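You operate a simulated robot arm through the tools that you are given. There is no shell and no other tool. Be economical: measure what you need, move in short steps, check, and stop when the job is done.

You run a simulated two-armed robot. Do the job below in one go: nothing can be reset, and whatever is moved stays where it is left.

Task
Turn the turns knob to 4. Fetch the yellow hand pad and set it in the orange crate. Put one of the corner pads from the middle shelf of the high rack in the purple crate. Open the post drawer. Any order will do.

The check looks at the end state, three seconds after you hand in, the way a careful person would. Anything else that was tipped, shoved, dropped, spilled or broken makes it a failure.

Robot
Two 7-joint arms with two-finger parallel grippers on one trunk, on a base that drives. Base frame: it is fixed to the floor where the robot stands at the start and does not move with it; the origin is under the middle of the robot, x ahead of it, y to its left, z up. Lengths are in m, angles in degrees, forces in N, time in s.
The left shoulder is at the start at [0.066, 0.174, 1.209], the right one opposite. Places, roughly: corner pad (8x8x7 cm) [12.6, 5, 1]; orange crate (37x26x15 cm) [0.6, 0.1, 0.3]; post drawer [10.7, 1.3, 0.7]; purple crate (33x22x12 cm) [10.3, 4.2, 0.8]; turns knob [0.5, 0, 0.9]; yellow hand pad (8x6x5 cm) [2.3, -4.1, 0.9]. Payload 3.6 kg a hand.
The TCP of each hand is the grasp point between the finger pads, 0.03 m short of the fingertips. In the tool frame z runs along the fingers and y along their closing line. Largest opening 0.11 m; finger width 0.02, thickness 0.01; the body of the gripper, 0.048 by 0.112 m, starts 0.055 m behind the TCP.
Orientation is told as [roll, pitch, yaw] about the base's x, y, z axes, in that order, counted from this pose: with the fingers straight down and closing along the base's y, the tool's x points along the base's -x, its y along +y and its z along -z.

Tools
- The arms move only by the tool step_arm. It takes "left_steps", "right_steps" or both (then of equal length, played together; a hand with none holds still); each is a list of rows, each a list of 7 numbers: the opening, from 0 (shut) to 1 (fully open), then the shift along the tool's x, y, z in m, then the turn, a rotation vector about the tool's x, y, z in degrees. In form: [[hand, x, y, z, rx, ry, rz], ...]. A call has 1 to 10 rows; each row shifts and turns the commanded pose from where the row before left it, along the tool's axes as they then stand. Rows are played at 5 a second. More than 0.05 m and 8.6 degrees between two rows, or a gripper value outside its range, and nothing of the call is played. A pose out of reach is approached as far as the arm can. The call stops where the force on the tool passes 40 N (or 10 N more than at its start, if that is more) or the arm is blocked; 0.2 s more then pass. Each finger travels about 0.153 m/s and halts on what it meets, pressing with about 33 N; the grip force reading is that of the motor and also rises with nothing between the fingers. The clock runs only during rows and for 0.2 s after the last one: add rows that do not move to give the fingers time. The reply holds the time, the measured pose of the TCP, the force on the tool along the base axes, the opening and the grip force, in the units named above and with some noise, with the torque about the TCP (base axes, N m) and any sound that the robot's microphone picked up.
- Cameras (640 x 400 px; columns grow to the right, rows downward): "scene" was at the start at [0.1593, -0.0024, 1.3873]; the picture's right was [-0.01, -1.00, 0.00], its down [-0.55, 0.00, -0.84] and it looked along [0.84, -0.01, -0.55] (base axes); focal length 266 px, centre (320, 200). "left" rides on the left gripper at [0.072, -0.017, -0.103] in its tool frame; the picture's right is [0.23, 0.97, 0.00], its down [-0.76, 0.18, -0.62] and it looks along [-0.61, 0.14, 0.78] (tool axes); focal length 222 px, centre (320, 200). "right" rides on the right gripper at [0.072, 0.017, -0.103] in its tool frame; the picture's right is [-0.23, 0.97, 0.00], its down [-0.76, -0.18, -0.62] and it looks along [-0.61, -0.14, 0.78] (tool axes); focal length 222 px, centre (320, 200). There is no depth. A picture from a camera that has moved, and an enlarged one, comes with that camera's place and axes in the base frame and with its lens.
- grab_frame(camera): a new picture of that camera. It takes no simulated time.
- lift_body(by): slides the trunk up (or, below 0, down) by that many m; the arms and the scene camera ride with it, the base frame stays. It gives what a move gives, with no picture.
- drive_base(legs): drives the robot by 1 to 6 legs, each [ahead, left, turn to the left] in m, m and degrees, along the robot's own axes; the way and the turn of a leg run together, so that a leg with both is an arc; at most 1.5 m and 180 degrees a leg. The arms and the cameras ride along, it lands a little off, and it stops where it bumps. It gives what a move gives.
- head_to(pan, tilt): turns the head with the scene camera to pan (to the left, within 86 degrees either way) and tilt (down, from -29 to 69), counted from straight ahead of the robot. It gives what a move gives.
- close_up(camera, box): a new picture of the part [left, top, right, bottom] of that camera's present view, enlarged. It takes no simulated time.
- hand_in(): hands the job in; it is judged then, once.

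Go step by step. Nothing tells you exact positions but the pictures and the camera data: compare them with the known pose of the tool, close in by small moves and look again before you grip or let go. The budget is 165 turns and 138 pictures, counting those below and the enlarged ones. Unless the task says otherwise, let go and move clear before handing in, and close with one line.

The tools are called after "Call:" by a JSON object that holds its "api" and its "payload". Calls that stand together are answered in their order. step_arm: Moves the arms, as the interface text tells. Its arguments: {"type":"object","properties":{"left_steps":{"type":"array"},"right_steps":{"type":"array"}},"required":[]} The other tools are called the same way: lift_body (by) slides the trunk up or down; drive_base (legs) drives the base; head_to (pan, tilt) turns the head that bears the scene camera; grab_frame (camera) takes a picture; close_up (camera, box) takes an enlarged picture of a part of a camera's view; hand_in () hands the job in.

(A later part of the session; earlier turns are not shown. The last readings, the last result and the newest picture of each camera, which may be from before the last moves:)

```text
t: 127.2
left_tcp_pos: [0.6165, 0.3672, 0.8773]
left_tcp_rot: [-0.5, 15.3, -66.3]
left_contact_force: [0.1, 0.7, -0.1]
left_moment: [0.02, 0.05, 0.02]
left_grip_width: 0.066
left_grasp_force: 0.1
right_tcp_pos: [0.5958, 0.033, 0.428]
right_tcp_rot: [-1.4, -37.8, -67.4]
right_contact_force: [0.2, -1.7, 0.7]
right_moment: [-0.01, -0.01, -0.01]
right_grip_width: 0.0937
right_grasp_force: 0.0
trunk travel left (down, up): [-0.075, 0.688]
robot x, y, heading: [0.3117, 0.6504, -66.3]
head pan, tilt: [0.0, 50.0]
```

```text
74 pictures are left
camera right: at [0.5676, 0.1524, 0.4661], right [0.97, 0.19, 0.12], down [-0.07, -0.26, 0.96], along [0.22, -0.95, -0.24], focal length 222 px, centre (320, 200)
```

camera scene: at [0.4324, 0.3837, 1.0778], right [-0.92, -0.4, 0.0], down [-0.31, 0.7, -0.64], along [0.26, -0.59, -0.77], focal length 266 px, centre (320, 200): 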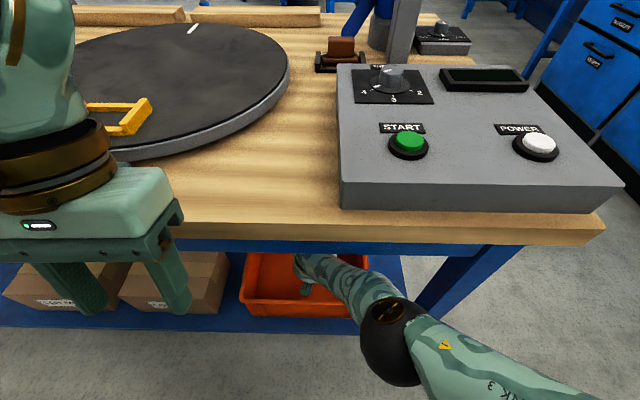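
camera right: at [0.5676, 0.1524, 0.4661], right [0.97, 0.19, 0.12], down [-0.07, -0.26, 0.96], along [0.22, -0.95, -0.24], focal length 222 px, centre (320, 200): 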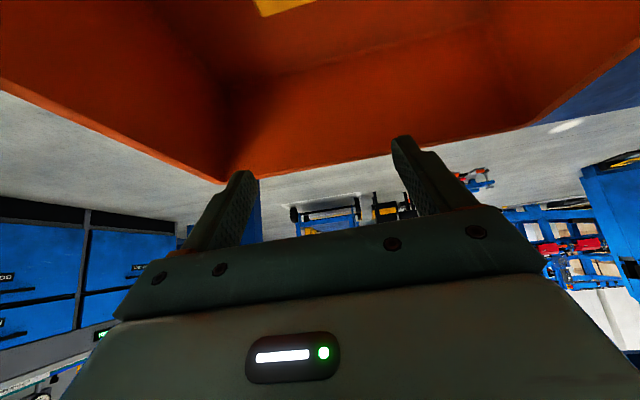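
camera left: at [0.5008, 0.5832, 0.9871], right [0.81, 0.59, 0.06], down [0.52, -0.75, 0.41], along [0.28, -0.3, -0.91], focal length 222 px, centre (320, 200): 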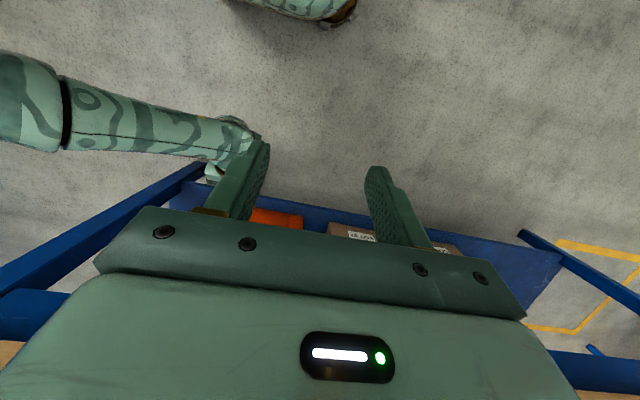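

Call:
{"api": "step_arm", "payload": {"right_steps": [[0.85, 0, 0, 0, 0, -5, 0], [0.85, -0.005, 0, -0.005, 0, -5, 0], [0.85, -0.003, 0, -0.008, 0, 0, 0]]}}

Call:
{"api": "drive_base", "payload": {"legs": [[-0.4, 0, 0]]}}

Call:
{"api": "grab_frame", "payload": {"camera": "scene"}}

```text
t: 128.2
left_tcp_pos: [0.6132, 0.37, 0.8793]
left_tcp_rot: [-0.5, 15.0, -66.6]
left_contact_force: [-0.2, -0.2, 0.3]
left_moment: [0.0, 0.0, 0.03]
left_grip_width: 0.0662
left_grasp_force: 0.2
right_tcp_pos: [0.5822, 0.0614, 0.425]
right_tcp_rot: [-1.6, -45.5, -67.0]
right_contact_force: [1.3, -1.3, 1.6]
right_moment: [0.14, 0.05, -0.04]
right_grip_width: 0.0934
right_grasp_force: 0.1
trunk travel left (down, up): [-0.075, 0.688]
robot x, y, heading: [0.3126, 0.6553, -66.6]
head pan, tilt: [0.0, 50.0]
stopped in row 3 (right hand): the arm was blocked; the commanded pose is now the measured one
```

```text
t: 130.8
left_tcp_pos: [0.4504, 0.7405, 0.8766]
left_tcp_rot: [-0.5, 15.2, -66.9]
left_contact_force: [0.1, 0.3, 0.4]
left_moment: [-0.01, 0.02, 0.01]
left_grip_width: 0.066
left_grasp_force: 0.0
right_tcp_pos: [0.4178, 0.4321, 0.4246]
right_tcp_rot: [-1.8, -45.7, -67.5]
right_contact_force: [0.6, 0.6, 0.2]
right_moment: [0.0, -0.01, 0.0]
right_grip_width: 0.0939
right_grasp_force: 0.1
trunk travel left (down, up): [-0.075, 0.688]
robot x, y, heading: [0.1533, 1.0307, -67.0]
head pan, tilt: [0.0, 50.0]
```

```text
73 pictures are left
camera scene: at [0.2622, 0.7712, 1.1007], right [-0.92, -0.39, 0.0], down [-0.3, 0.71, -0.64], along [0.25, -0.59, -0.77], focal length 266 px, centre (320, 200)
```

scene: 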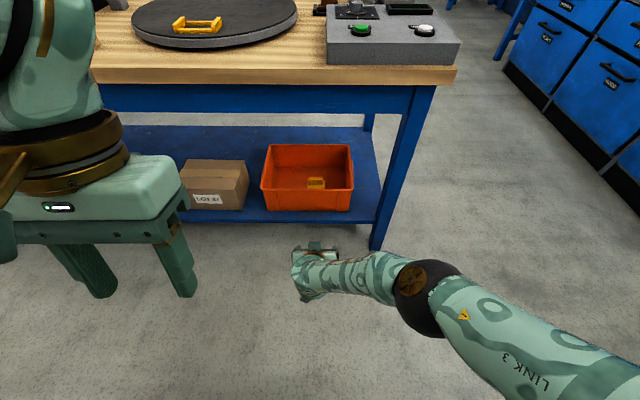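

The pad lies in the orange crate. I raise the trunk back, then bring the right arm up to a travel pose.

Call:
{"api": "lift_body", "payload": {"by": 0.25}}

Call:
{"api": "step_arm", "payload": {"right_steps": [[0.85, -0.03, 0, -0.03, 0, 7, 0], [0.85, -0.03, 0, -0.035, 0, 7, 0], [0.85, -0.025, 0, -0.04, 0, 7, 0], [0.85, -0.02, 0, -0.04, 0, 7, 0], [0.85, -0.015, 0, -0.045, 0, 7, 0], [0.85, -0.01, -0.02, -0.045, 0, 7, 0], [0.85, 0, -0.02, -0.045, 0, 7, 0], [0.85, 0.02, -0.02, -0.045, 0, 0, 0], [0.85, 0.04, -0.02, 0, 0, 0, 0], [0.85, 0.04, -0.02, 0, 0, 0, 0]], "left_steps": [[0.6, 0, 0, 0, 0, -5, 0], [0.6, 0, 0, 0, 0, -5, 0], [0.6, 0, 0, 0, 0, -5, 0], [0.6, 0, 0, 0, 0, 0, 0], [0.6, 0, 0, 0, 0, 0, 0], [0.6, 0, 0, 0, 0, 0, 0], [0.6, 0, 0, 0, 0, 0, 0], [0.6, 0, 0, 0, 0, 0, 0], [0.6, 0, 0, 0, 0, 0, 0], [0.6, 0, 0, 0, 0, 0, 0]]}}

Call:
{"api": "head_to", "payload": {"pan": 70, "tilt": 12}}

Call:
{"api": "grab_frame", "payload": {"camera": "scene"}}

```text
t: 133.3
left_tcp_pos: [0.4506, 0.7412, 1.1281]
left_tcp_rot: [-0.4, 15.3, -67.0]
left_contact_force: [-1.3, -0.1, 0.0]
left_moment: [0.04, 0.01, 0.01]
left_grip_width: 0.0661
left_grasp_force: 0.0
right_tcp_pos: [0.4306, 0.4034, 0.8166]
right_tcp_rot: [-1.3, -59.6, -67.7]
right_contact_force: [-0.2, 0.2, -0.7]
right_moment: [0.02, 0.0, -0.02]
right_grip_width: 0.0934
right_grasp_force: 0.0
trunk travel left (down, up): [-0.325, 0.438]
robot x, y, heading: [0.1536, 1.0308, -66.6]
head pan, tilt: [0.0, 50.0]
```

```text
refused: row 6 steps farther than a row can; nothing moved
```

```text
t: 134.7
left_tcp_pos: [0.4503, 0.7413, 1.1266]
left_tcp_rot: [-0.4, 15.2, -67.0]
left_contact_force: [-0.3, 0.1, 0.0]
left_moment: [0.02, 0.01, 0.01]
left_grip_width: 0.066
left_grasp_force: 0.1
right_tcp_pos: [0.4304, 0.4048, 0.8177]
right_tcp_rot: [-1.4, -59.7, -67.7]
right_contact_force: [0.9, 0.6, -0.9]
right_moment: [0.0, -0.04, -0.01]
right_grip_width: 0.0934
right_grasp_force: 0.0
trunk travel left (down, up): [-0.325, 0.438]
robot x, y, heading: [0.1522, 1.0294, -66.9]
head pan, tilt: [70.0, 12.0]
```

```text
72 pictures are left
camera scene: at [0.2735, 0.9687, 1.421], right [0.05, -1.0, 0.0], down [-0.21, -0.01, -0.98], along [0.98, 0.05, -0.21], focal length 266 px, centre (320, 200)
```

scene: 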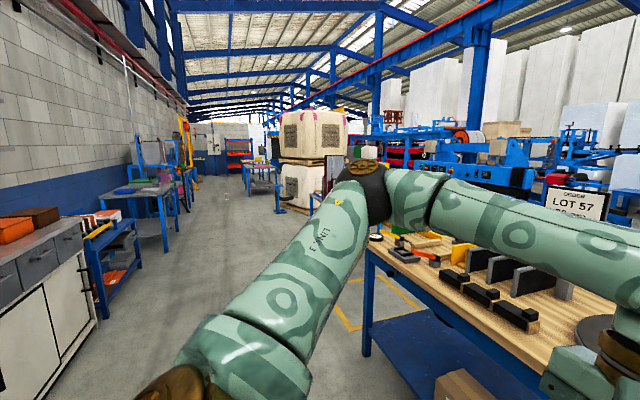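

A step was slightly too long; I redo the fold with smaller rows.

Call:
{"api": "step_arm", "payload": {"right_steps": [[0.85, -0.018, 0, -0.041, 0, 6.5, 0], [0.85, -0.018, 0, -0.041, 0, 6.5, 0], [0.85, -0.012, 0, -0.042, 0, 6.5, 0], [0.85, -0.007, 0, -0.044, 0, 6.5, 0], [0.85, -0.004, 0, -0.044, 0, 6.5, 0], [0.85, 0.002, -0.015, -0.044, 0, 6.5, 0], [0.85, 0.004, -0.02, -0.04, 0, 0, 0], [0.85, 0.03, -0.02, -0.01, 0, 0, 0], [0.85, 0.03, -0.02, -0.01, 0, 0, 0], [0.85, 0.03, -0.02, -0.01, 0, 0, 0]]}}

Call:
{"api": "drive_base", "payload": {"legs": [[0, 0, 85]]}}

Call:
{"api": "head_to", "payload": {"pan": 0, "tilt": 15}}

Call:
{"api": "grab_frame", "payload": {"camera": "scene"}}

```text
t: 136.9
left_tcp_pos: [0.4506, 0.7415, 1.1285]
left_tcp_rot: [-0.5, 15.3, -66.9]
left_contact_force: [-0.5, -0.4, -0.3]
left_moment: [0.03, -0.02, -0.02]
left_grip_width: 0.066
left_grasp_force: 0.1
right_tcp_pos: [0.2556, 0.6029, 1.0798]
right_tcp_rot: [-0.9, -20.7, -68.7]
right_contact_force: [-0.9, 0.9, 0.1]
right_moment: [0.03, 0.0, -0.03]
right_grip_width: 0.0937
right_grasp_force: 0.1
trunk travel left (down, up): [-0.325, 0.438]
robot x, y, heading: [0.1502, 1.0314, -67.0]
head pan, tilt: [70.0, 12.0]
```

```text
t: 141.0
left_tcp_pos: [0.4597, 1.308, 1.1276]
left_tcp_rot: [-0.5, 15.1, 19.2]
left_contact_force: [0.6, -0.7, -0.6]
left_moment: [0.02, 0.0, 0.01]
left_grip_width: 0.0661
left_grasp_force: 0.0
right_tcp_pos: [0.5847, 1.1066, 1.0799]
right_tcp_rot: [-0.8, -20.7, 17.4]
right_contact_force: [0.3, -0.2, 0.0]
right_moment: [0.0, -0.05, -0.03]
right_grip_width: 0.0934
right_grasp_force: 0.1
trunk travel left (down, up): [-0.325, 0.438]
robot x, y, heading: [0.1542, 1.0289, 19.2]
head pan, tilt: [70.0, 12.0]
```

```text
t: 142.4
left_tcp_pos: [0.46, 1.3088, 1.1271]
left_tcp_rot: [-0.6, 15.2, 19.2]
left_contact_force: [-0.9, 0.9, -0.3]
left_moment: [0.03, 0.0, -0.01]
left_grip_width: 0.0657
left_grasp_force: 0.0
right_tcp_pos: [0.5849, 1.1055, 1.0786]
right_tcp_rot: [-0.9, -20.6, 17.6]
right_contact_force: [-0.8, -0.1, 0.0]
right_moment: [0.0, 0.03, -0.04]
right_grip_width: 0.0932
right_grasp_force: 0.0
trunk travel left (down, up): [-0.325, 0.438]
robot x, y, heading: [0.1517, 1.0274, 19.1]
head pan, tilt: [0.0, 15.0]
```

```text
71 pictures are left
camera scene: at [0.3068, 1.0814, 1.4162], right [0.33, -0.94, 0.0], down [-0.24, -0.09, -0.97], along [0.91, 0.32, -0.26], focal length 266 px, centre (320, 200)
```

scene: 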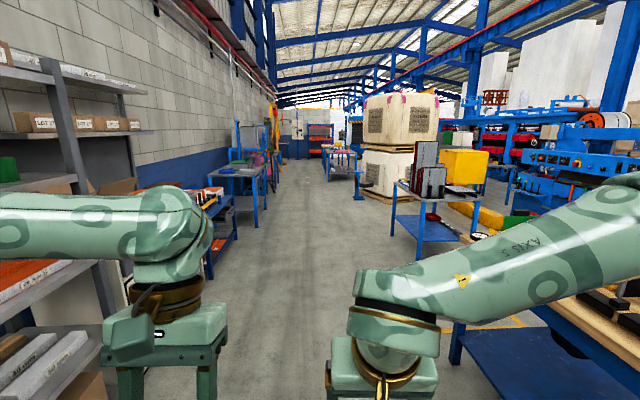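

The aisle runs straight ahead, about ±0.85 m clear. I drive 3 m along it.

Call:
{"api": "drive_base", "payload": {"legs": [[1.5, 0, 0], [1.4, 0, 1]]}}

Call:
{"api": "grab_frame", "payload": {"camera": "scene"}}

```text
t: 156.4
left_tcp_pos: [3.1348, 2.3849, 1.1273]
left_tcp_rot: [-0.5, 15.2, 23.7]
left_contact_force: [1.2, -0.7, -0.5]
left_moment: [-0.02, -0.01, -0.02]
left_grip_width: 0.0658
left_grasp_force: 0.0
right_tcp_pos: [3.2763, 2.1939, 1.0791]
right_tcp_rot: [-0.8, -20.5, 21.8]
right_contact_force: [-0.2, 0.3, -0.1]
right_moment: [0.04, -0.01, 0.02]
right_grip_width: 0.0935
right_grasp_force: 0.0
trunk travel left (down, up): [-0.325, 0.438]
robot x, y, heading: [2.8501, 2.0826, 23.5]
head pan, tilt: [0.0, 15.0]
```

```text
70 pictures are left
camera scene: at [3.0002, 2.1466, 1.4161], right [0.4, -0.92, 0.0], down [-0.24, -0.1, -0.97], along [0.89, 0.39, -0.26], focal length 266 px, centre (320, 200)
```

scene: 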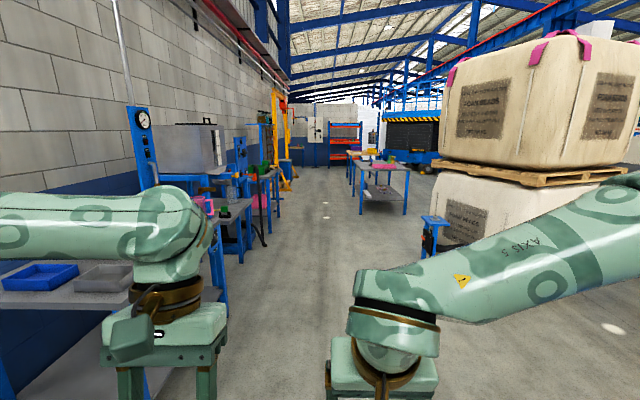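

The aisle continues straight, about ±0.75 m. I go on nearly 3 m, a touch right.

Call:
{"api": "drive_base", "payload": {"legs": [[1.4, -0.1, -1], [1.4, 0, -2]]}}

Call:
{"api": "grab_frame", "payload": {"camera": "scene"}}

```text
t: 170.1
left_tcp_pos: [5.8077, 3.3267, 1.1271]
left_tcp_rot: [-0.5, 15.2, 20.2]
left_contact_force: [0.6, -0.2, 0.6]
left_moment: [-0.01, 0.04, -0.03]
left_grip_width: 0.0659
left_grasp_force: 0.1
right_tcp_pos: [5.9363, 3.1261, 1.0784]
right_tcp_rot: [-0.7, -20.5, 18.4]
right_contact_force: [0.9, -0.9, -0.2]
right_moment: [0.01, 0.0, -0.01]
right_grip_width: 0.0936
right_grasp_force: 0.0
trunk travel left (down, up): [-0.325, 0.438]
robot x, y, heading: [5.5047, 3.0455, 20.1]
head pan, tilt: [0.0, 15.0]
```

```text
69 pictures are left
camera scene: at [5.6585, 3.0971, 1.4161], right [0.34, -0.94, 0.0], down [-0.24, -0.09, -0.97], along [0.91, 0.33, -0.26], focal length 266 px, centre (320, 200)
```

scene: 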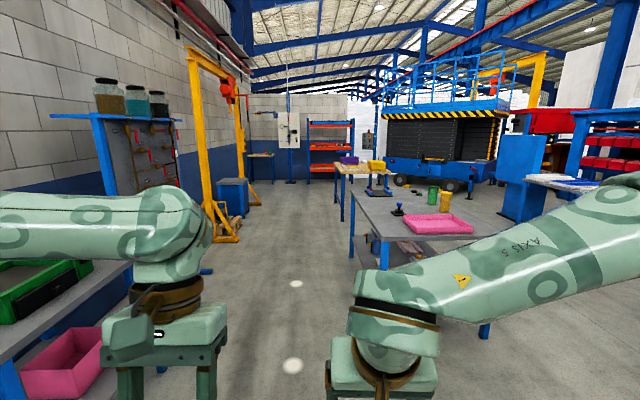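

Purple crate on the wooden table ahead, the high rack with orange beams behind it, and the post drawer to the right. I look closer at each.

Call:
{"api": "close_up", "payload": {"camera": "scene", "box": [240, 110, 400, 210]}}

Call:
{"api": "close_up", "payload": {"camera": "scene", "box": [400, 100, 640, 250]}}

```text
4.00 times, centred on (320, 160) of scene
camera zoom: at [5.6585, 3.0971, 1.4161], right [0.34, -0.94, 0.0], down [-0.24, -0.09, -0.97], along [0.91, 0.33, -0.26], focal length 1066 px, centre (320, 360)
```

zoom: 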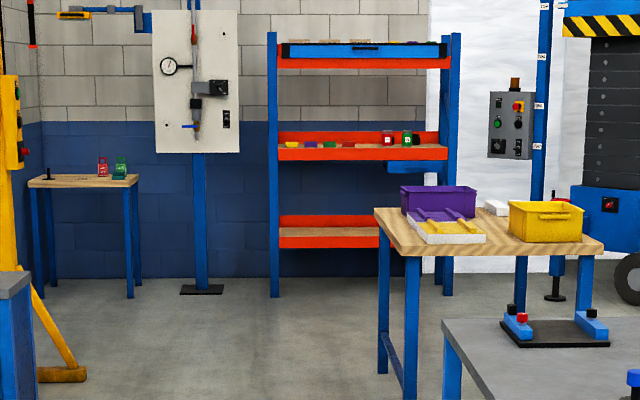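

```text
2.67 times, centred on (520, 175) of scene
camera zoom: at [5.6585, 3.0971, 1.4161], right [0.34, -0.94, 0.0], down [-0.24, -0.09, -0.97], along [0.91, 0.33, -0.26], focal length 710 px, centre (-213, 267)
```

zoom: 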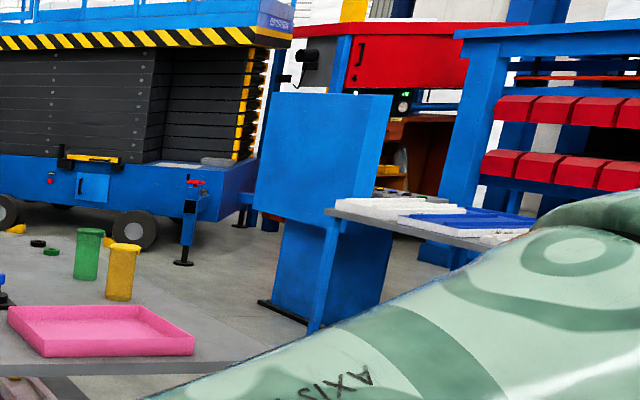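

The corner pads are the small blocks on the rack's middle shelf. I drive on along the left of the tables.

Call:
{"api": "drive_base", "payload": {"legs": [[1.3, 0.3, 0], [1.4, 0, 0], [1.2, 0, 0]]}}

Call:
{"api": "grab_frame", "payload": {"camera": "scene"}}

```text
t: 189.2
left_tcp_pos: [9.4257, 4.8962, 1.128]
left_tcp_rot: [-0.4, 15.2, 17.9]
left_contact_force: [0.3, 0.2, -0.4]
left_moment: [0.01, 0.0, 0.0]
left_grip_width: 0.0661
left_grasp_force: 0.0
right_tcp_pos: [9.547, 4.69, 1.0797]
right_tcp_rot: [-0.8, -20.6, 16.2]
right_contact_force: [-1.4, -0.3, 0.2]
right_moment: [-0.01, -0.01, -0.01]
right_grip_width: 0.0934
right_grasp_force: 0.1
trunk travel left (down, up): [-0.325, 0.438]
robot x, y, heading: [9.1116, 4.6242, 17.9]
head pan, tilt: [0.0, 15.0]
```

```text
66 pictures are left
camera scene: at [9.2679, 4.6728, 1.4161], right [0.31, -0.95, 0.0], down [-0.25, -0.08, -0.97], along [0.92, 0.3, -0.26], focal length 266 px, centre (320, 200)
```

scene: 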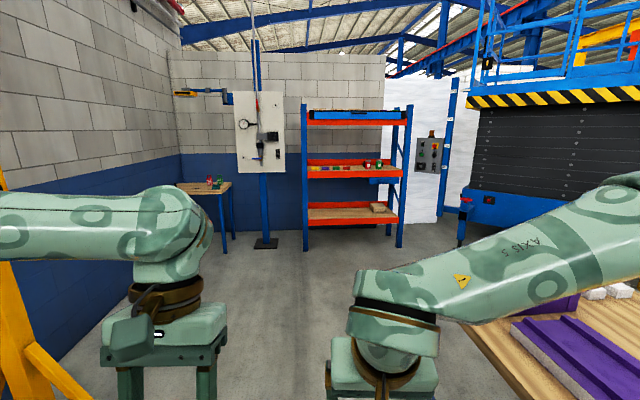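

Call:
{"api": "drive_base", "payload": {"legs": [[1.5, 0, 0], [0.6, -0.3, 3]]}}

Call:
{"api": "head_to", "payload": {"pan": 0, "tilt": 22}}

Call:
{"api": "grab_frame", "payload": {"camera": "scene"}}

```text
t: 200.0
left_tcp_pos: [11.525, 5.2832, 1.1271]
left_tcp_rot: [-0.5, 15.2, 20.5]
left_contact_force: [-0.6, 0.0, -0.2]
left_moment: [-0.01, 0.02, 0.01]
left_grip_width: 0.0661
left_grasp_force: 0.1
right_tcp_pos: [11.6548, 5.0845, 1.0783]
right_tcp_rot: [-0.9, -20.7, 18.8]
right_contact_force: [0.2, -0.5, -0.4]
right_moment: [0.03, 0.03, 0.03]
right_grip_width: 0.0934
right_grasp_force: 0.1
trunk travel left (down, up): [-0.325, 0.438]
robot x, y, heading: [11.2195, 4.9959, 20.6]
head pan, tilt: [0.0, 15.0]
```

```text
t: 200.7
left_tcp_pos: [11.523, 5.2833, 1.1268]
left_tcp_rot: [-0.6, 15.2, 20.5]
left_contact_force: [-0.5, -0.6, 0.1]
left_moment: [-0.02, 0.01, -0.01]
left_grip_width: 0.0658
left_grasp_force: 0.1
right_tcp_pos: [11.6534, 5.0844, 1.0781]
right_tcp_rot: [-0.8, -20.6, 18.8]
right_contact_force: [-1.0, -0.2, 0.7]
right_moment: [0.04, 0.0, 0.0]
right_grip_width: 0.0935
right_grasp_force: 0.1
trunk travel left (down, up): [-0.325, 0.438]
robot x, y, heading: [11.2244, 4.9947, 20.7]
head pan, tilt: [0.0, 22.0]
```

```text
65 pictures are left
camera scene: at [11.3752, 5.053, 1.4048], right [0.35, -0.94, 0.0], down [-0.35, -0.13, -0.93], along [0.87, 0.32, -0.37], focal length 266 px, centre (320, 200)
```

scene: 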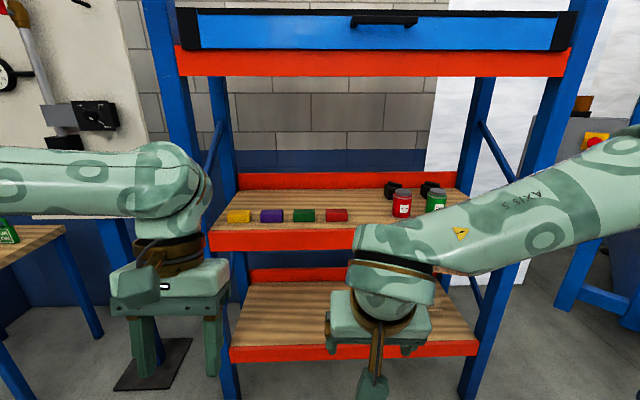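

Call:
{"api": "close_up", "payload": {"camera": "scene", "box": [200, 160, 480, 335]}}

```text
2.29 times, centred on (340, 248) of scene
camera zoom: at [11.3752, 5.053, 1.4048], right [0.35, -0.94, 0.0], down [-0.35, -0.13, -0.93], along [0.87, 0.32, -0.37], focal length 609 px, centre (274, 91)
```

zoom: 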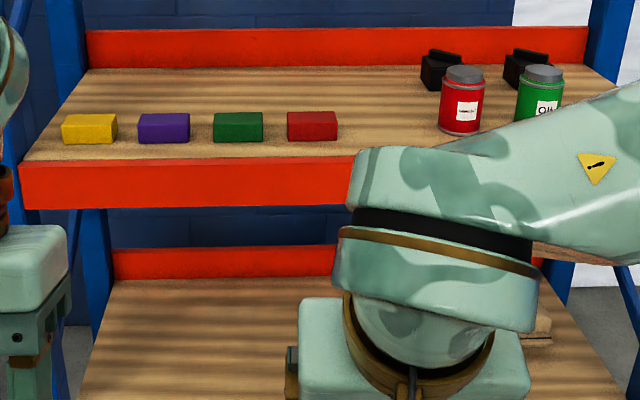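

The black pieces behind the two jars, near (12.6, 5.1), match the corner pads' place. I zoom in on them.

Call:
{"api": "close_up", "payload": {"camera": "scene", "box": [372, 172, 468, 232]}}

Call:
{"api": "close_up", "payload": {"camera": "scene", "box": [216, 195, 376, 250]}}

```text
6.67 times, centred on (420, 202) of scene
camera zoom: at [11.3752, 5.053, 1.4048], right [0.35, -0.94, 0.0], down [-0.35, -0.13, -0.93], along [0.87, 0.32, -0.37], focal length 1776 px, centre (-347, 187)
```

zoom: 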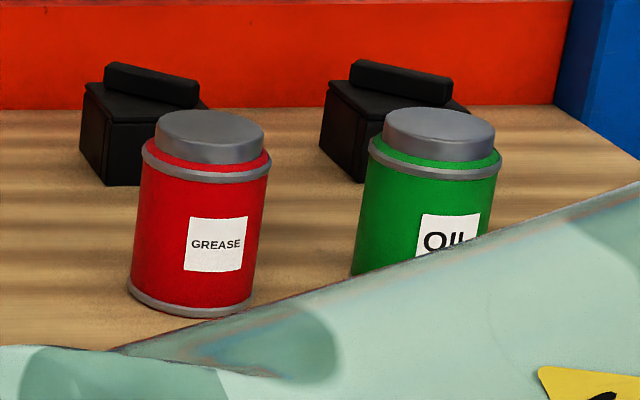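

```text
4.00 times, centred on (296, 222) of scene
camera zoom: at [11.3752, 5.053, 1.4048], right [0.35, -0.94, 0.0], down [-0.35, -0.13, -0.93], along [0.87, 0.32, -0.37], focal length 1066 px, centre (416, 110)
```

zoom: 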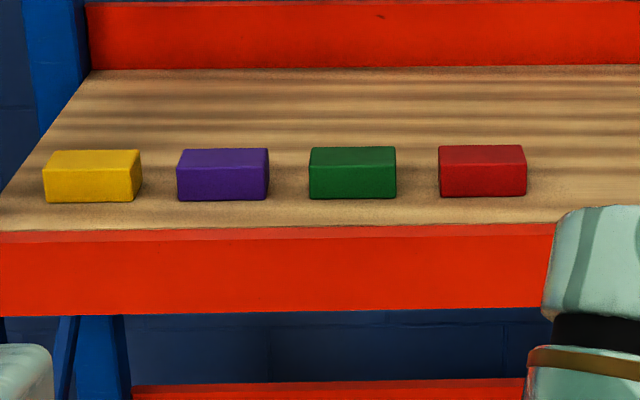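

The corner pads are the black blocks behind the grease and oil jars; the left one is at about (12.62, 5.13), turned about -26°. The left arm will take it from the left; first I put the right arm up and out of the way and level the left.

Call:
{"api": "step_arm", "payload": {"right_steps": [[0.85, 0, -0.01, -0.03, 0, 7, 0], [0.85, 0, -0.02, -0.035, 0, 7, 0], [0.85, 0.005, -0.02, -0.035, 0, 7, 0], [0.85, 0.01, -0.02, -0.04, 0, 0, 0], [0.85, 0.015, -0.02, -0.04, 0, 0, 0]], "left_steps": [[0.85, 0, 0, 0, 0, -5, 0], [0.85, 0, 0, 0, 0, -5, 0], [0.85, 0, 0, 0, 0, -5, 0], [0.85, 0, 0, -0.03, 0, 0, 0], [0.85, 0, 0, -0.03, 0, 0, 0]]}}

Call:
{"api": "lift_body", "payload": {"by": 0.1}}

Call:
{"api": "grab_frame", "payload": {"camera": "scene"}}

```text
t: 201.9
left_tcp_pos: [11.5223, 5.2836, 1.1888]
left_tcp_rot: [-0.4, 0.0, 20.5]
left_contact_force: [-0.4, -0.1, 0.5]
left_moment: [0.0, -0.03, -0.01]
left_grip_width: 0.0937
left_grasp_force: 0.1
right_tcp_pos: [11.6309, 4.978, 1.2583]
right_tcp_rot: [-0.6, 0.3, 18.7]
right_contact_force: [0.3, -0.3, -0.5]
right_moment: [0.03, -0.02, 0.01]
right_grip_width: 0.0936
right_grasp_force: 0.1
trunk travel left (down, up): [-0.325, 0.438]
robot x, y, heading: [11.2243, 4.9991, 20.6]
head pan, tilt: [0.0, 22.0]
```

```text
t: 203.2
left_tcp_pos: [11.523, 5.2857, 1.2868]
left_tcp_rot: [-0.6, 0.2, 20.7]
left_contact_force: [-0.1, -0.8, -0.1]
left_moment: [0.02, -0.02, 0.01]
left_grip_width: 0.0935
left_grasp_force: 0.0
right_tcp_pos: [11.6315, 4.985, 1.3559]
right_tcp_rot: [-0.6, 0.4, 18.6]
right_contact_force: [0.1, -0.2, -0.1]
right_moment: [-0.04, 0.02, -0.01]
right_grip_width: 0.0933
right_grasp_force: 0.0
trunk travel left (down, up): [-0.425, 0.338]
robot x, y, heading: [11.2207, 4.9963, 20.7]
head pan, tilt: [0.0, 22.0]
```

```text
61 pictures are left
camera scene: at [11.3465, 5.0422, 1.5058], right [0.35, -0.94, 0.0], down [-0.35, -0.13, -0.93], along [0.87, 0.32, -0.38], focal length 266 px, centre (320, 200)
```

scene: 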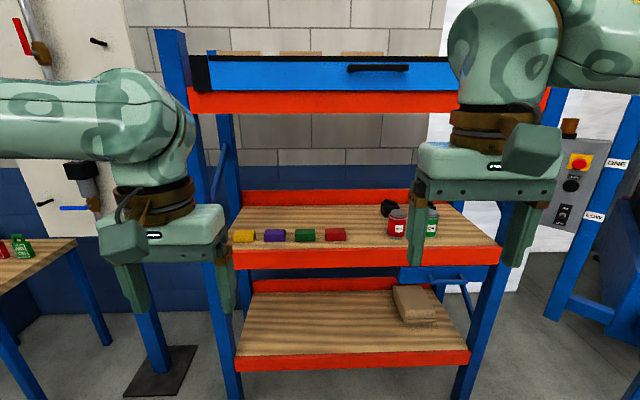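

Call:
{"api": "close_up", "payload": {"camera": "scene", "box": [360, 190, 456, 250]}}

```text
6.67 times, centred on (408, 220) of scene
camera zoom: at [11.3465, 5.0422, 1.5058], right [0.35, -0.94, 0.0], down [-0.35, -0.13, -0.93], along [0.87, 0.32, -0.38], focal length 1776 px, centre (-267, 67)
```

zoom: 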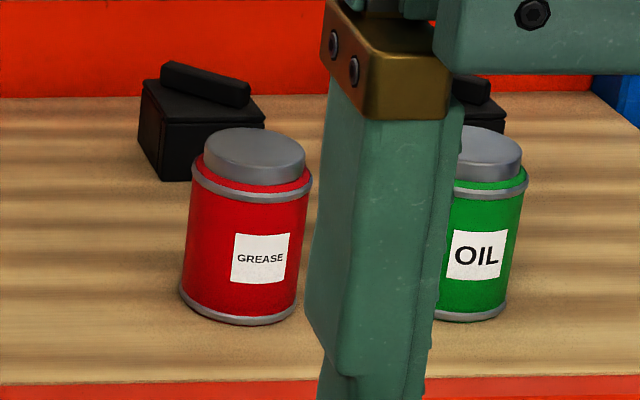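

Pad bar centre is about (12.585, 5.143, 1.01), direction about -24°. I turn to heading -10° and approach diagonally.

Call:
{"api": "drive_base", "payload": {"legs": [[0, 0, -30.5], [0.45, 0.2, 0]]}}

Call:
{"api": "head_to", "payload": {"pan": 10, "tilt": 38}}

Call:
{"api": "grab_frame", "payload": {"camera": "scene"}}

Call:
{"api": "grab_frame", "payload": {"camera": "left"}}

```text
t: 207.6
left_tcp_pos: [12.1043, 5.2115, 1.2877]
left_tcp_rot: [-0.5, 0.2, -9.9]
left_contact_force: [0.3, -0.1, -0.5]
left_moment: [-0.01, 0.03, 0.01]
left_grip_width: 0.0934
left_grasp_force: 0.1
right_tcp_pos: [12.0456, 4.8982, 1.3557]
right_tcp_rot: [-0.7, 0.3, -11.8]
right_contact_force: [0.6, -0.3, 0.4]
right_moment: [-0.01, -0.01, 0.0]
right_grip_width: 0.0934
right_grasp_force: 0.0
trunk travel left (down, up): [-0.425, 0.338]
robot x, y, heading: [11.6976, 5.1157, -10.1]
head pan, tilt: [0.0, 22.0]
```

```text
t: 208.3
left_tcp_pos: [12.1039, 5.2113, 1.2877]
left_tcp_rot: [-0.5, 0.2, -9.8]
left_contact_force: [-0.3, 0.8, 0.1]
left_moment: [0.01, 0.0, -0.01]
left_grip_width: 0.0935
left_grasp_force: 0.1
right_tcp_pos: [12.0441, 4.897, 1.3569]
right_tcp_rot: [-0.7, 0.3, -11.8]
right_contact_force: [-0.3, -0.1, 0.1]
right_moment: [0.01, -0.01, -0.02]
right_grip_width: 0.0936
right_grasp_force: 0.1
trunk travel left (down, up): [-0.425, 0.338]
robot x, y, heading: [11.699, 5.1128, -10.0]
head pan, tilt: [10.0, 38.0]
```

```text
59 pictures are left
camera scene: at [11.8237, 5.1086, 1.4809], right [0.0, -1.0, 0.0], down [-0.62, 0.0, -0.79], along [0.79, 0.0, -0.62], focal length 266 px, centre (320, 200)
```

scene: 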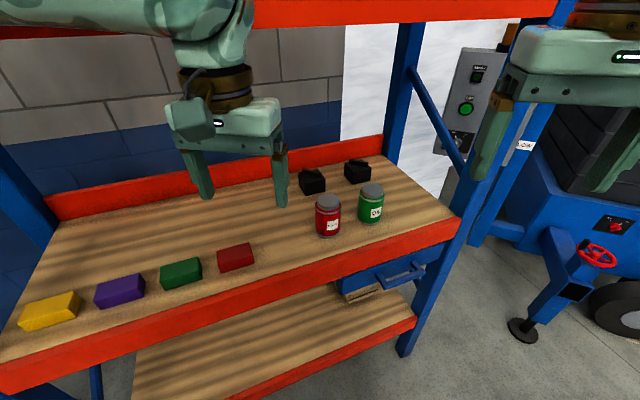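

```text
58 pictures are left
camera left: at [12.0287, 5.2073, 1.3909], right [-0.06, 1.0, -0.01], down [0.78, 0.05, 0.62], along [0.62, 0.03, -0.79], focal length 222 px, centre (320, 200)
```

left: 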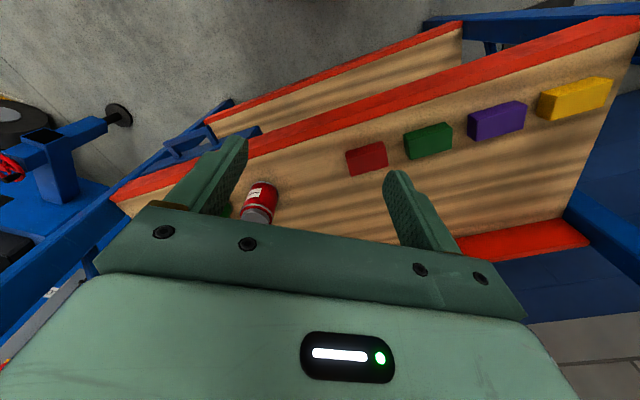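

Call:
{"api": "close_up", "payload": {"camera": "scene", "box": [272, 140, 400, 220]}}

```text
5.00 times, centred on (336, 180) of scene
camera zoom: at [11.8237, 5.1086, 1.4809], right [0.0, -1.0, 0.0], down [-0.62, 0.0, -0.79], along [0.79, 0.0, -0.62], focal length 1332 px, centre (240, 300)
```

zoom: 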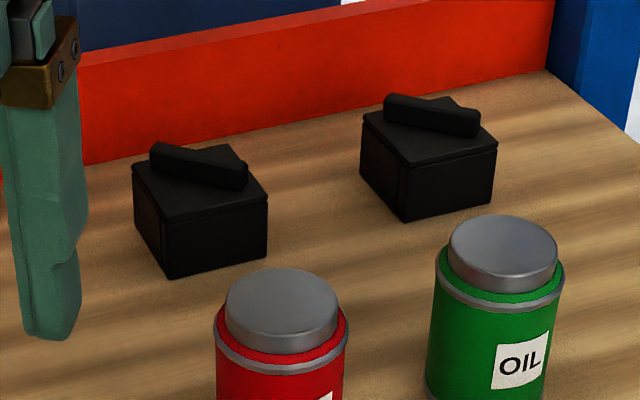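

The black pads are square blocks aligned with the rack with a diagonal bar. I'll grip the left block front-to-back with the hand coming from the left. The upper beam is at about 1.45, so I lower the trunk, rotate and lower the left hand, and pull the right hand back.

Call:
{"api": "lift_body", "payload": {"by": -0.1}}

Call:
{"api": "step_arm", "payload": {"left_steps": [[1, 0, 0, 0.015, 0, 0, 8.4], [1, 0, 0, 0.015, 0, 0, 8.4], [1, 0, 0, 0.015, 0, 0, 8.4], [1, 0, 0, 0.015, 0, 0, 8.4], [1, 0, 0, 0.015, 0, 0, 8.4], [1, 0, 0, 0.015, 0, 0, 8.4], [1, 0, 0, 0.01, 0, 0, 8.4]], "right_steps": [[0.85, 0.02, -0.03, 0, 0, 0, 0], [0.85, 0.02, -0.03, 0, 0, 0, 0], [0.85, 0.02, -0.03, 0, 0, 0, 0], [0.85, 0.02, -0.03, 0, 0, 0, 0], [0.85, 0.02, 0, 0, 0, 0, 0], [0.85, 0, 0, 0, 0, 0, 0], [0.85, 0, 0, 0, 0, 0, 0]]}}

Call:
{"api": "grab_frame", "payload": {"camera": "scene"}}

Call:
{"api": "grab_frame", "payload": {"camera": "left"}}

```text
t: 209.7
left_tcp_pos: [12.1028, 5.2115, 1.1895]
left_tcp_rot: [-0.5, 0.2, -9.8]
left_contact_force: [-1.1, 0.5, -0.1]
left_moment: [-0.02, 0.01, 0.0]
left_grip_width: 0.0932
left_grasp_force: 0.0
right_tcp_pos: [12.044, 4.8975, 1.2576]
right_tcp_rot: [-0.8, 0.3, -11.8]
right_contact_force: [0.5, -1.3, 0.0]
right_moment: [0.05, 0.0, 0.01]
right_grip_width: 0.0936
right_grasp_force: 0.0
trunk travel left (down, up): [-0.325, 0.438]
robot x, y, heading: [11.6971, 5.1129, -10.1]
head pan, tilt: [10.0, 38.0]
```

```text
t: 211.3
left_tcp_pos: [12.1048, 5.2101, 1.0875]
left_tcp_rot: [-0.2, -0.3, -68.7]
left_contact_force: [-0.2, 0.1, -0.6]
left_moment: [0.02, 0.01, 0.01]
left_grip_width: 0.1099
left_grasp_force: 0.1
right_tcp_pos: [11.922, 4.8024, 1.2605]
right_tcp_rot: [-0.8, 0.4, -11.7]
right_contact_force: [1.0, -0.5, 0.1]
right_moment: [-0.02, 0.03, 0.01]
right_grip_width: 0.0933
right_grasp_force: 0.1
trunk travel left (down, up): [-0.325, 0.438]
robot x, y, heading: [11.6979, 5.1165, -10.0]
head pan, tilt: [10.0, 38.0]
```

```text
56 pictures are left
camera scene: at [11.8546, 5.1036, 1.3796], right [0.0, -1.0, 0.0], down [-0.62, 0.0, -0.79], along [0.79, 0.0, -0.62], focal length 266 px, centre (320, 200)
```

scene: 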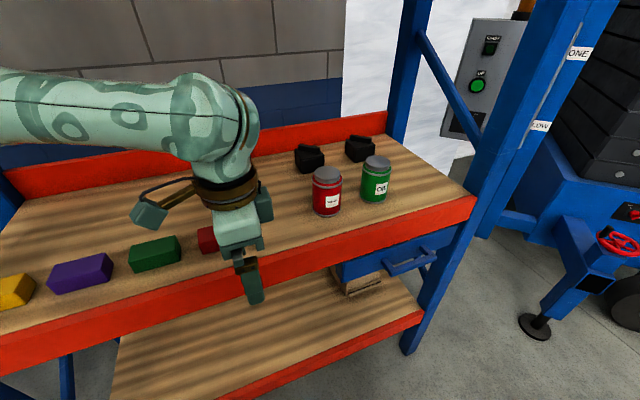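

```text
55 pictures are left
camera left: at [12.0619, 5.2724, 1.1896], right [0.82, 0.57, -0.01], down [0.44, -0.64, 0.63], along [0.35, -0.52, -0.78], focal length 222 px, centre (320, 200)
```

left: 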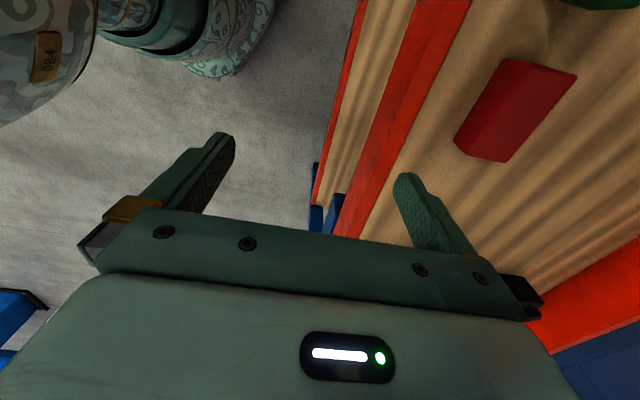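

The posture is good and clear of the beam. I drive 0.3 m in, with the left hand passing left of the grease jar.

Call:
{"api": "step_arm", "payload": {"left_steps": [[1, 0, 0, -0.02, 0, 0, 0]]}}

Call:
{"api": "drive_base", "payload": {"legs": [[0.3, 0.036, 0]]}}

Call:
{"api": "grab_frame", "payload": {"camera": "scene"}}

Call:
{"api": "grab_frame", "payload": {"camera": "left"}}

```text
t: 211.7
left_tcp_pos: [12.1041, 5.21, 1.1071]
left_tcp_rot: [-0.4, -0.3, -68.6]
left_contact_force: [0.0, 0.9, -1.2]
left_moment: [0.02, 0.01, 0.05]
left_grip_width: 0.11
left_grasp_force: 0.3
right_tcp_pos: [11.9214, 4.8022, 1.2598]
right_tcp_rot: [-0.7, 0.3, -11.7]
right_contact_force: [-0.1, 0.0, -0.2]
right_moment: [0.02, 0.0, -0.02]
right_grip_width: 0.0934
right_grasp_force: 0.1
trunk travel left (down, up): [-0.325, 0.438]
robot x, y, heading: [11.6977, 5.1189, -9.7]
head pan, tilt: [10.0, 38.0]
```

```text
t: 213.8
left_tcp_pos: [12.4115, 5.1927, 1.1069]
left_tcp_rot: [-0.4, -0.3, -68.5]
left_contact_force: [0.2, 0.0, 0.2]
left_moment: [-0.01, 0.07, -0.01]
left_grip_width: 0.11
left_grasp_force: 0.1
right_tcp_pos: [12.23, 4.7864, 1.2597]
right_tcp_rot: [-0.7, 0.5, -11.8]
right_contact_force: [0.0, -0.1, 0.2]
right_moment: [0.01, 0.0, -0.02]
right_grip_width: 0.0933
right_grasp_force: 0.1
trunk travel left (down, up): [-0.325, 0.438]
robot x, y, heading: [12.0076, 5.1017, -9.9]
head pan, tilt: [10.0, 38.0]
```

```text
54 pictures are left
camera scene: at [12.1625, 5.0864, 1.3795], right [0.0, -1.0, 0.0], down [-0.62, 0.0, -0.79], along [0.79, 0.0, -0.62], focal length 266 px, centre (320, 200)
```

scene: 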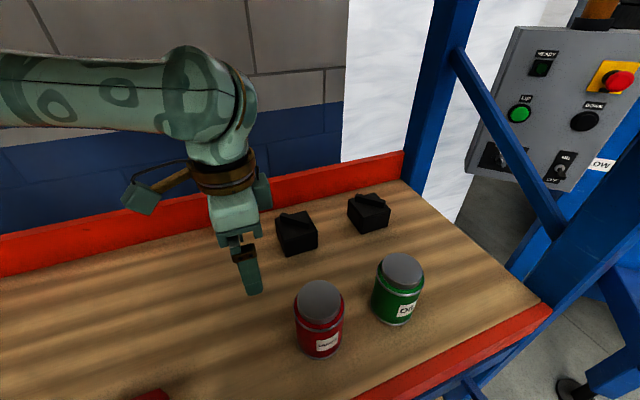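

```text
53 pictures are left
camera left: at [12.3695, 5.2548, 1.2098], right [0.82, 0.57, -0.01], down [0.45, -0.64, 0.63], along [0.35, -0.52, -0.78], focal length 222 px, centre (320, 200)
```

left: 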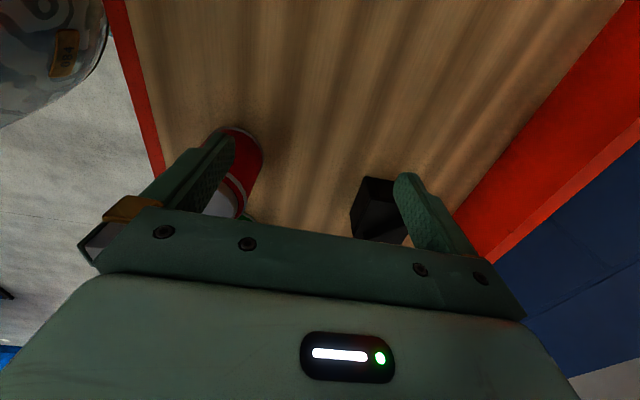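

Call:
{"api": "close_up", "payload": {"camera": "scene", "box": [232, 170, 392, 270]}}

Call:
{"api": "close_up", "payload": {"camera": "left", "box": [300, 130, 460, 230]}}

```text
4.00 times, centred on (312, 220) of scene
camera zoom: at [12.1625, 5.0864, 1.3795], right [0.0, -1.0, 0.0], down [-0.62, 0.0, -0.79], along [0.79, 0.0, -0.62], focal length 1066 px, centre (352, 120)
```

zoom: 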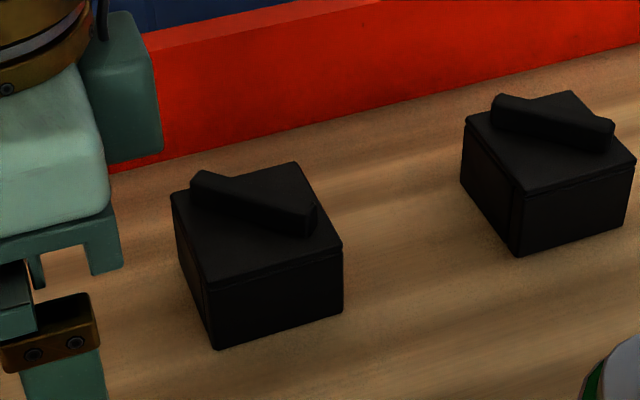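

```text
4.00 times, centred on (380, 180) of left
camera zoom: at [12.3695, 5.2548, 1.2098], right [0.82, 0.57, -0.01], down [0.45, -0.64, 0.63], along [0.35, -0.52, -0.78], focal length 888 px, centre (80, 280)
```

zoom: 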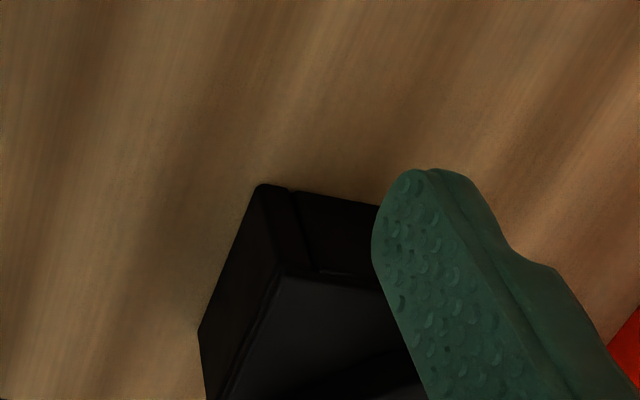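

The left block is centred near (12.567, 5.137), top about 1.0. I move the open hand in depth first, then right over it.

Call:
{"api": "step_arm", "payload": {"left_steps": [[1, 0, 0.031, 0, 0, 0, 0], [1, 0, 0.031, 0, 0, 0, 0], [1, 0, 0.031, 0, 0, 0, 0], [1, 0, 0.0313, 0, 0, 0, 0], [1, -0.0363, 0, 0, 0, 0, 0], [1, -0.0363, 0, 0, 0, 0, 0], [1, -0.0363, 0, 0, 0, 0, 0], [1, 0, 0, 0, 0, 0, 0]]}}

Call:
{"api": "grab_frame", "payload": {"camera": "left"}}

Call:
{"api": "grab_frame", "payload": {"camera": "scene"}}

```text
t: 215.6
left_tcp_pos: [12.5688, 5.14, 1.1076]
left_tcp_rot: [-0.4, -0.3, -68.4]
left_contact_force: [-1.0, 0.7, 0.0]
left_moment: [-0.02, 0.03, -0.03]
left_grip_width: 0.11
left_grasp_force: 0.0
right_tcp_pos: [12.2296, 4.7859, 1.2591]
right_tcp_rot: [-0.9, 0.4, -11.9]
right_contact_force: [-0.2, 0.6, -0.6]
right_moment: [-0.02, 0.03, 0.01]
right_grip_width: 0.0935
right_grasp_force: 0.1
trunk travel left (down, up): [-0.325, 0.438]
robot x, y, heading: [12.0087, 5.0999, -9.7]
head pan, tilt: [10.0, 38.0]
```

```text
50 pictures are left
camera left: at [12.5271, 5.201, 1.2096], right [0.82, 0.57, -0.01], down [0.45, -0.64, 0.63], along [0.35, -0.52, -0.78], focal length 222 px, centre (320, 200)
```

left: 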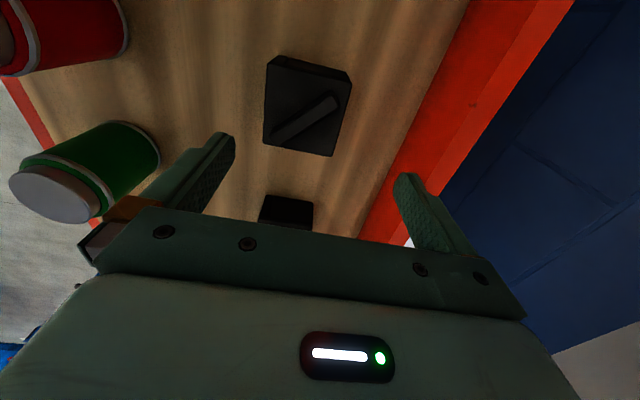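

```text
49 pictures are left
camera scene: at [12.1613, 5.0874, 1.3797], right [0.0, -1.0, 0.0], down [-0.62, 0.0, -0.79], along [0.79, 0.0, -0.62], focal length 266 px, centre (320, 200)
```

scene: 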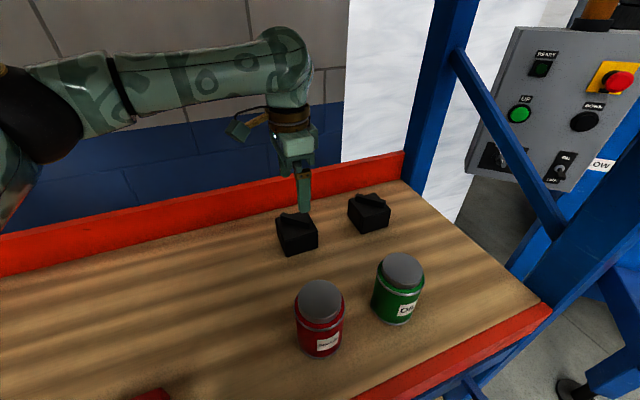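

Call:
{"api": "close_up", "payload": {"camera": "left", "box": [220, 40, 412, 160]}}

```text
3.33 times, centred on (316, 100) of left
camera zoom: at [12.5271, 5.201, 1.2096], right [0.82, 0.57, -0.01], down [0.45, -0.64, 0.63], along [0.35, -0.52, -0.78], focal length 740 px, centre (333, 533)
```

zoom: 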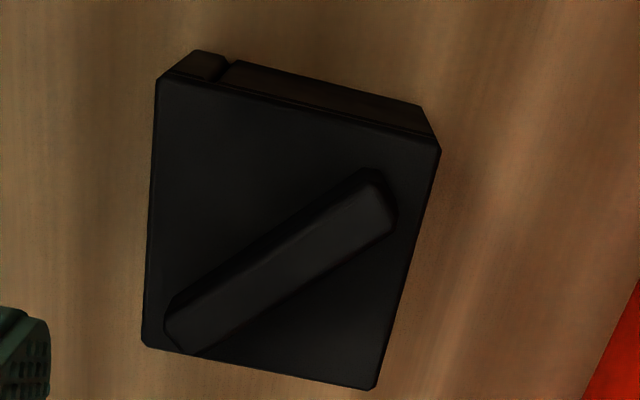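

The block's centre is about 12 mm nearer than the hand; I correct, go down to just above the shelf and stop to check.

Call:
{"api": "step_arm", "payload": {"left_steps": [[1, 0, -0.012, 0.03, 0, 0, 0], [1, 0, 0, 0.04, 0, 0, 0], [1, 0, 0, 0.03, 0, 0, 0], [1, 0, 0, 0.015, 0, 0, 0], [1, 0, 0, 0, 0, 0, 0]]}}

Call:
{"api": "grab_frame", "payload": {"camera": "left"}}

Call:
{"api": "close_up", "payload": {"camera": "scene", "box": [232, 150, 392, 250]}}

```text
t: 216.8
left_tcp_pos: [12.556, 5.1317, 0.9919]
left_tcp_rot: [-0.4, -0.2, -68.5]
left_contact_force: [-0.1, 0.6, 0.0]
left_moment: [0.01, 0.03, 0.01]
left_grip_width: 0.1101
left_grasp_force: 0.0
right_tcp_pos: [12.229, 4.7849, 1.2591]
right_tcp_rot: [-0.6, 0.3, -11.8]
right_contact_force: [-0.9, -0.5, 0.1]
right_moment: [0.02, 0.01, 0.01]
right_grip_width: 0.0935
right_grasp_force: 0.0
trunk travel left (down, up): [-0.325, 0.438]
robot x, y, heading: [12.0019, 5.1025, -9.9]
head pan, tilt: [10.0, 38.0]
```

```text
47 pictures are left
camera left: at [12.5148, 5.1945, 1.0938], right [0.82, 0.57, -0.01], down [0.45, -0.64, 0.63], along [0.35, -0.52, -0.78], focal length 222 px, centre (320, 200)
```

left: 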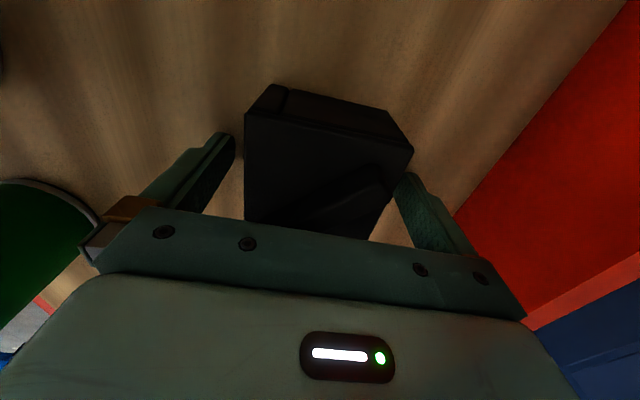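

```text
4.00 times, centred on (312, 200) of scene
camera zoom: at [12.1614, 5.0863, 1.3796], right [0.0, -1.0, 0.0], down [-0.62, 0.0, -0.79], along [0.79, 0.0, -0.62], focal length 1066 px, centre (352, 200)
```

zoom: 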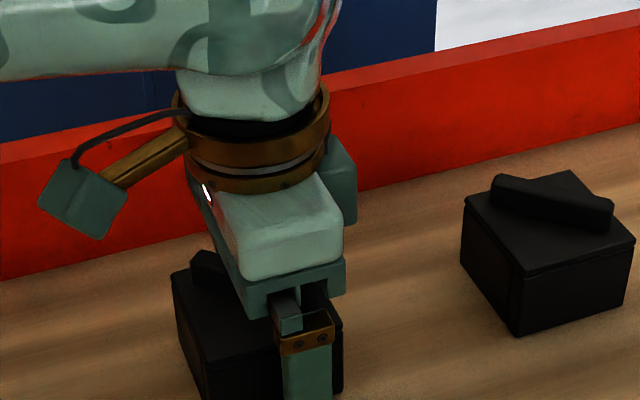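

The fingers straddle the block front and back. I close.

Call:
{"api": "step_arm", "payload": {"left_steps": [[0.8, 0.004, 0, 0, 0, 0, 0], [0.65, 0, 0, 0, 0, 0, 0], [0.5, 0, 0, 0, 0, 0, 0], [0.45, 0, 0, 0, 0, 0, 0], [0.45, 0, 0, 0, 0, 0, 0]]}}

```text
t: 218.0
left_tcp_pos: [12.5557, 5.1373, 0.9919]
left_tcp_rot: [-0.3, -0.4, -68.5]
left_contact_force: [0.1, 0.6, 0.2]
left_moment: [-0.05, 0.0, 0.03]
left_grip_width: 0.0692
left_grasp_force: 33.1
right_tcp_pos: [12.23, 4.7843, 1.2596]
right_tcp_rot: [-0.6, 0.3, -11.8]
right_contact_force: [-0.6, 0.0, 0.4]
right_moment: [-0.04, 0.02, 0.0]
right_grip_width: 0.0935
right_grasp_force: 0.1
trunk travel left (down, up): [-0.325, 0.438]
robot x, y, heading: [12.0017, 5.1011, -9.8]
head pan, tilt: [10.0, 38.0]
```

Gripped at 69 mm. I lift, swing left clear of the jar, and draw it back.

Call:
{"api": "step_arm", "payload": {"left_steps": [[0.45, 0, 0, -0.02, 0, 0, 0], [0.45, 0, 0, -0.045, 0, 0, 0], [0.45, 0, 0, -0.045, 0, 0, 0], [0.45, 0.0363, 0, -0.005, 0, 0, 0], [0.45, 0.0363, 0, 0, 0, 0, 0], [0.45, 0.0363, 0, 0, 0, 0, 0], [0.45, 0, -0.031, 0, 0, 0, 0], [0.45, 0, -0.031, 0, 0, 0, 0], [0.45, 0, -0.031, 0, 0, 0, 0], [0.45, 0, -0.02, 0, 0, 0, 0]]}}

Call:
{"api": "grab_frame", "payload": {"camera": "scene"}}

```text
t: 220.2
left_tcp_pos: [12.4096, 5.1963, 1.1077]
left_tcp_rot: [-0.3, -0.3, -68.5]
left_contact_force: [-0.1, 0.5, -0.9]
left_moment: [-0.02, 0.0, 0.04]
left_grip_width: 0.0694
left_grasp_force: 32.3
right_tcp_pos: [12.23, 4.7847, 1.2599]
right_tcp_rot: [-0.7, 0.2, -11.7]
right_contact_force: [-1.4, -0.5, -0.3]
right_moment: [-0.01, -0.02, 0.0]
right_grip_width: 0.0934
right_grasp_force: 0.1
trunk travel left (down, up): [-0.325, 0.438]
robot x, y, heading: [12.0043, 5.0998, -9.7]
head pan, tilt: [10.0, 38.0]
```

```text
45 pictures are left
camera scene: at [12.1613, 5.0863, 1.3796], right [0.0, -1.0, 0.0], down [-0.62, 0.0, -0.79], along [0.79, 0.0, -0.62], focal length 266 px, centre (320, 200)
```

scene: 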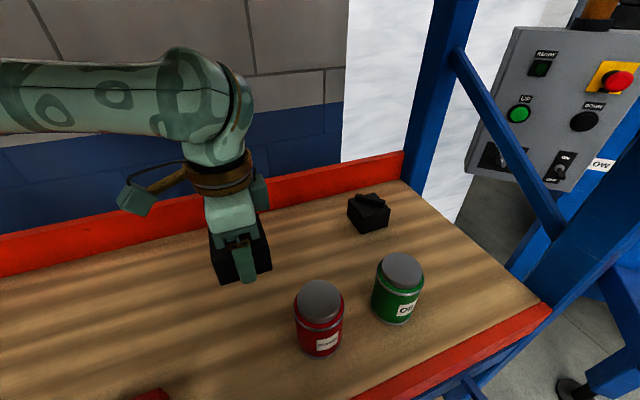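

The block is held. I back out and turn toward the purple crate's table.

Call:
{"api": "drive_base", "payload": {"legs": [[-0.65, 0, 0], [0, 0, -100]]}}

Call:
{"api": "head_to", "payload": {"pan": -10, "tilt": 30}}

Call:
{"api": "grab_frame", "payload": {"camera": "scene"}}

```text
t: 228.0
left_tcp_pos: [11.3906, 4.7947, 1.1069]
left_tcp_rot: [-0.5, -0.2, -168.1]
left_contact_force: [0.3, -0.2, 0.1]
left_moment: [0.0, -0.01, -0.01]
left_grip_width: 0.0693
left_grasp_force: 32.7
right_tcp_pos: [11.0155, 5.043, 1.2591]
right_tcp_rot: [-0.7, 0.4, -111.5]
right_contact_force: [0.2, 0.1, -0.5]
right_moment: [-0.02, 0.0, 0.01]
right_grip_width: 0.0936
right_grasp_force: 0.1
trunk travel left (down, up): [-0.325, 0.438]
robot x, y, heading: [11.3645, 5.2119, -109.7]
head pan, tilt: [10.0, 38.0]
```

```text
t: 228.8
left_tcp_pos: [11.3907, 4.7958, 1.107]
left_tcp_rot: [-0.5, -0.3, -168.3]
left_contact_force: [0.6, -0.5, -1.0]
left_moment: [-0.02, -0.01, 0.0]
left_grip_width: 0.0691
left_grasp_force: 33.2
right_tcp_pos: [11.0165, 5.0425, 1.2603]
right_tcp_rot: [-0.8, 0.3, -111.5]
right_contact_force: [0.5, 0.4, -0.1]
right_moment: [-0.02, 0.02, -0.01]
right_grip_width: 0.0937
right_grasp_force: 0.0
trunk travel left (down, up): [-0.325, 0.438]
robot x, y, heading: [11.3624, 5.2076, -109.6]
head pan, tilt: [-10.0, 30.0]
```

```text
44 pictures are left
camera scene: at [11.297, 5.0643, 1.3919], right [-0.87, 0.49, 0.0], down [0.25, 0.44, -0.87], along [-0.43, -0.75, -0.5], focal length 266 px, centre (320, 200)
```

scene: 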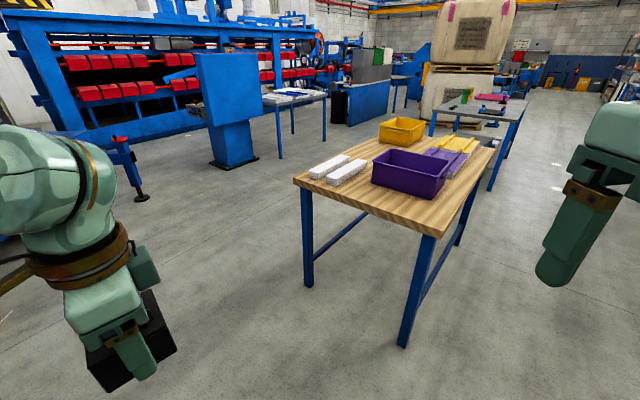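

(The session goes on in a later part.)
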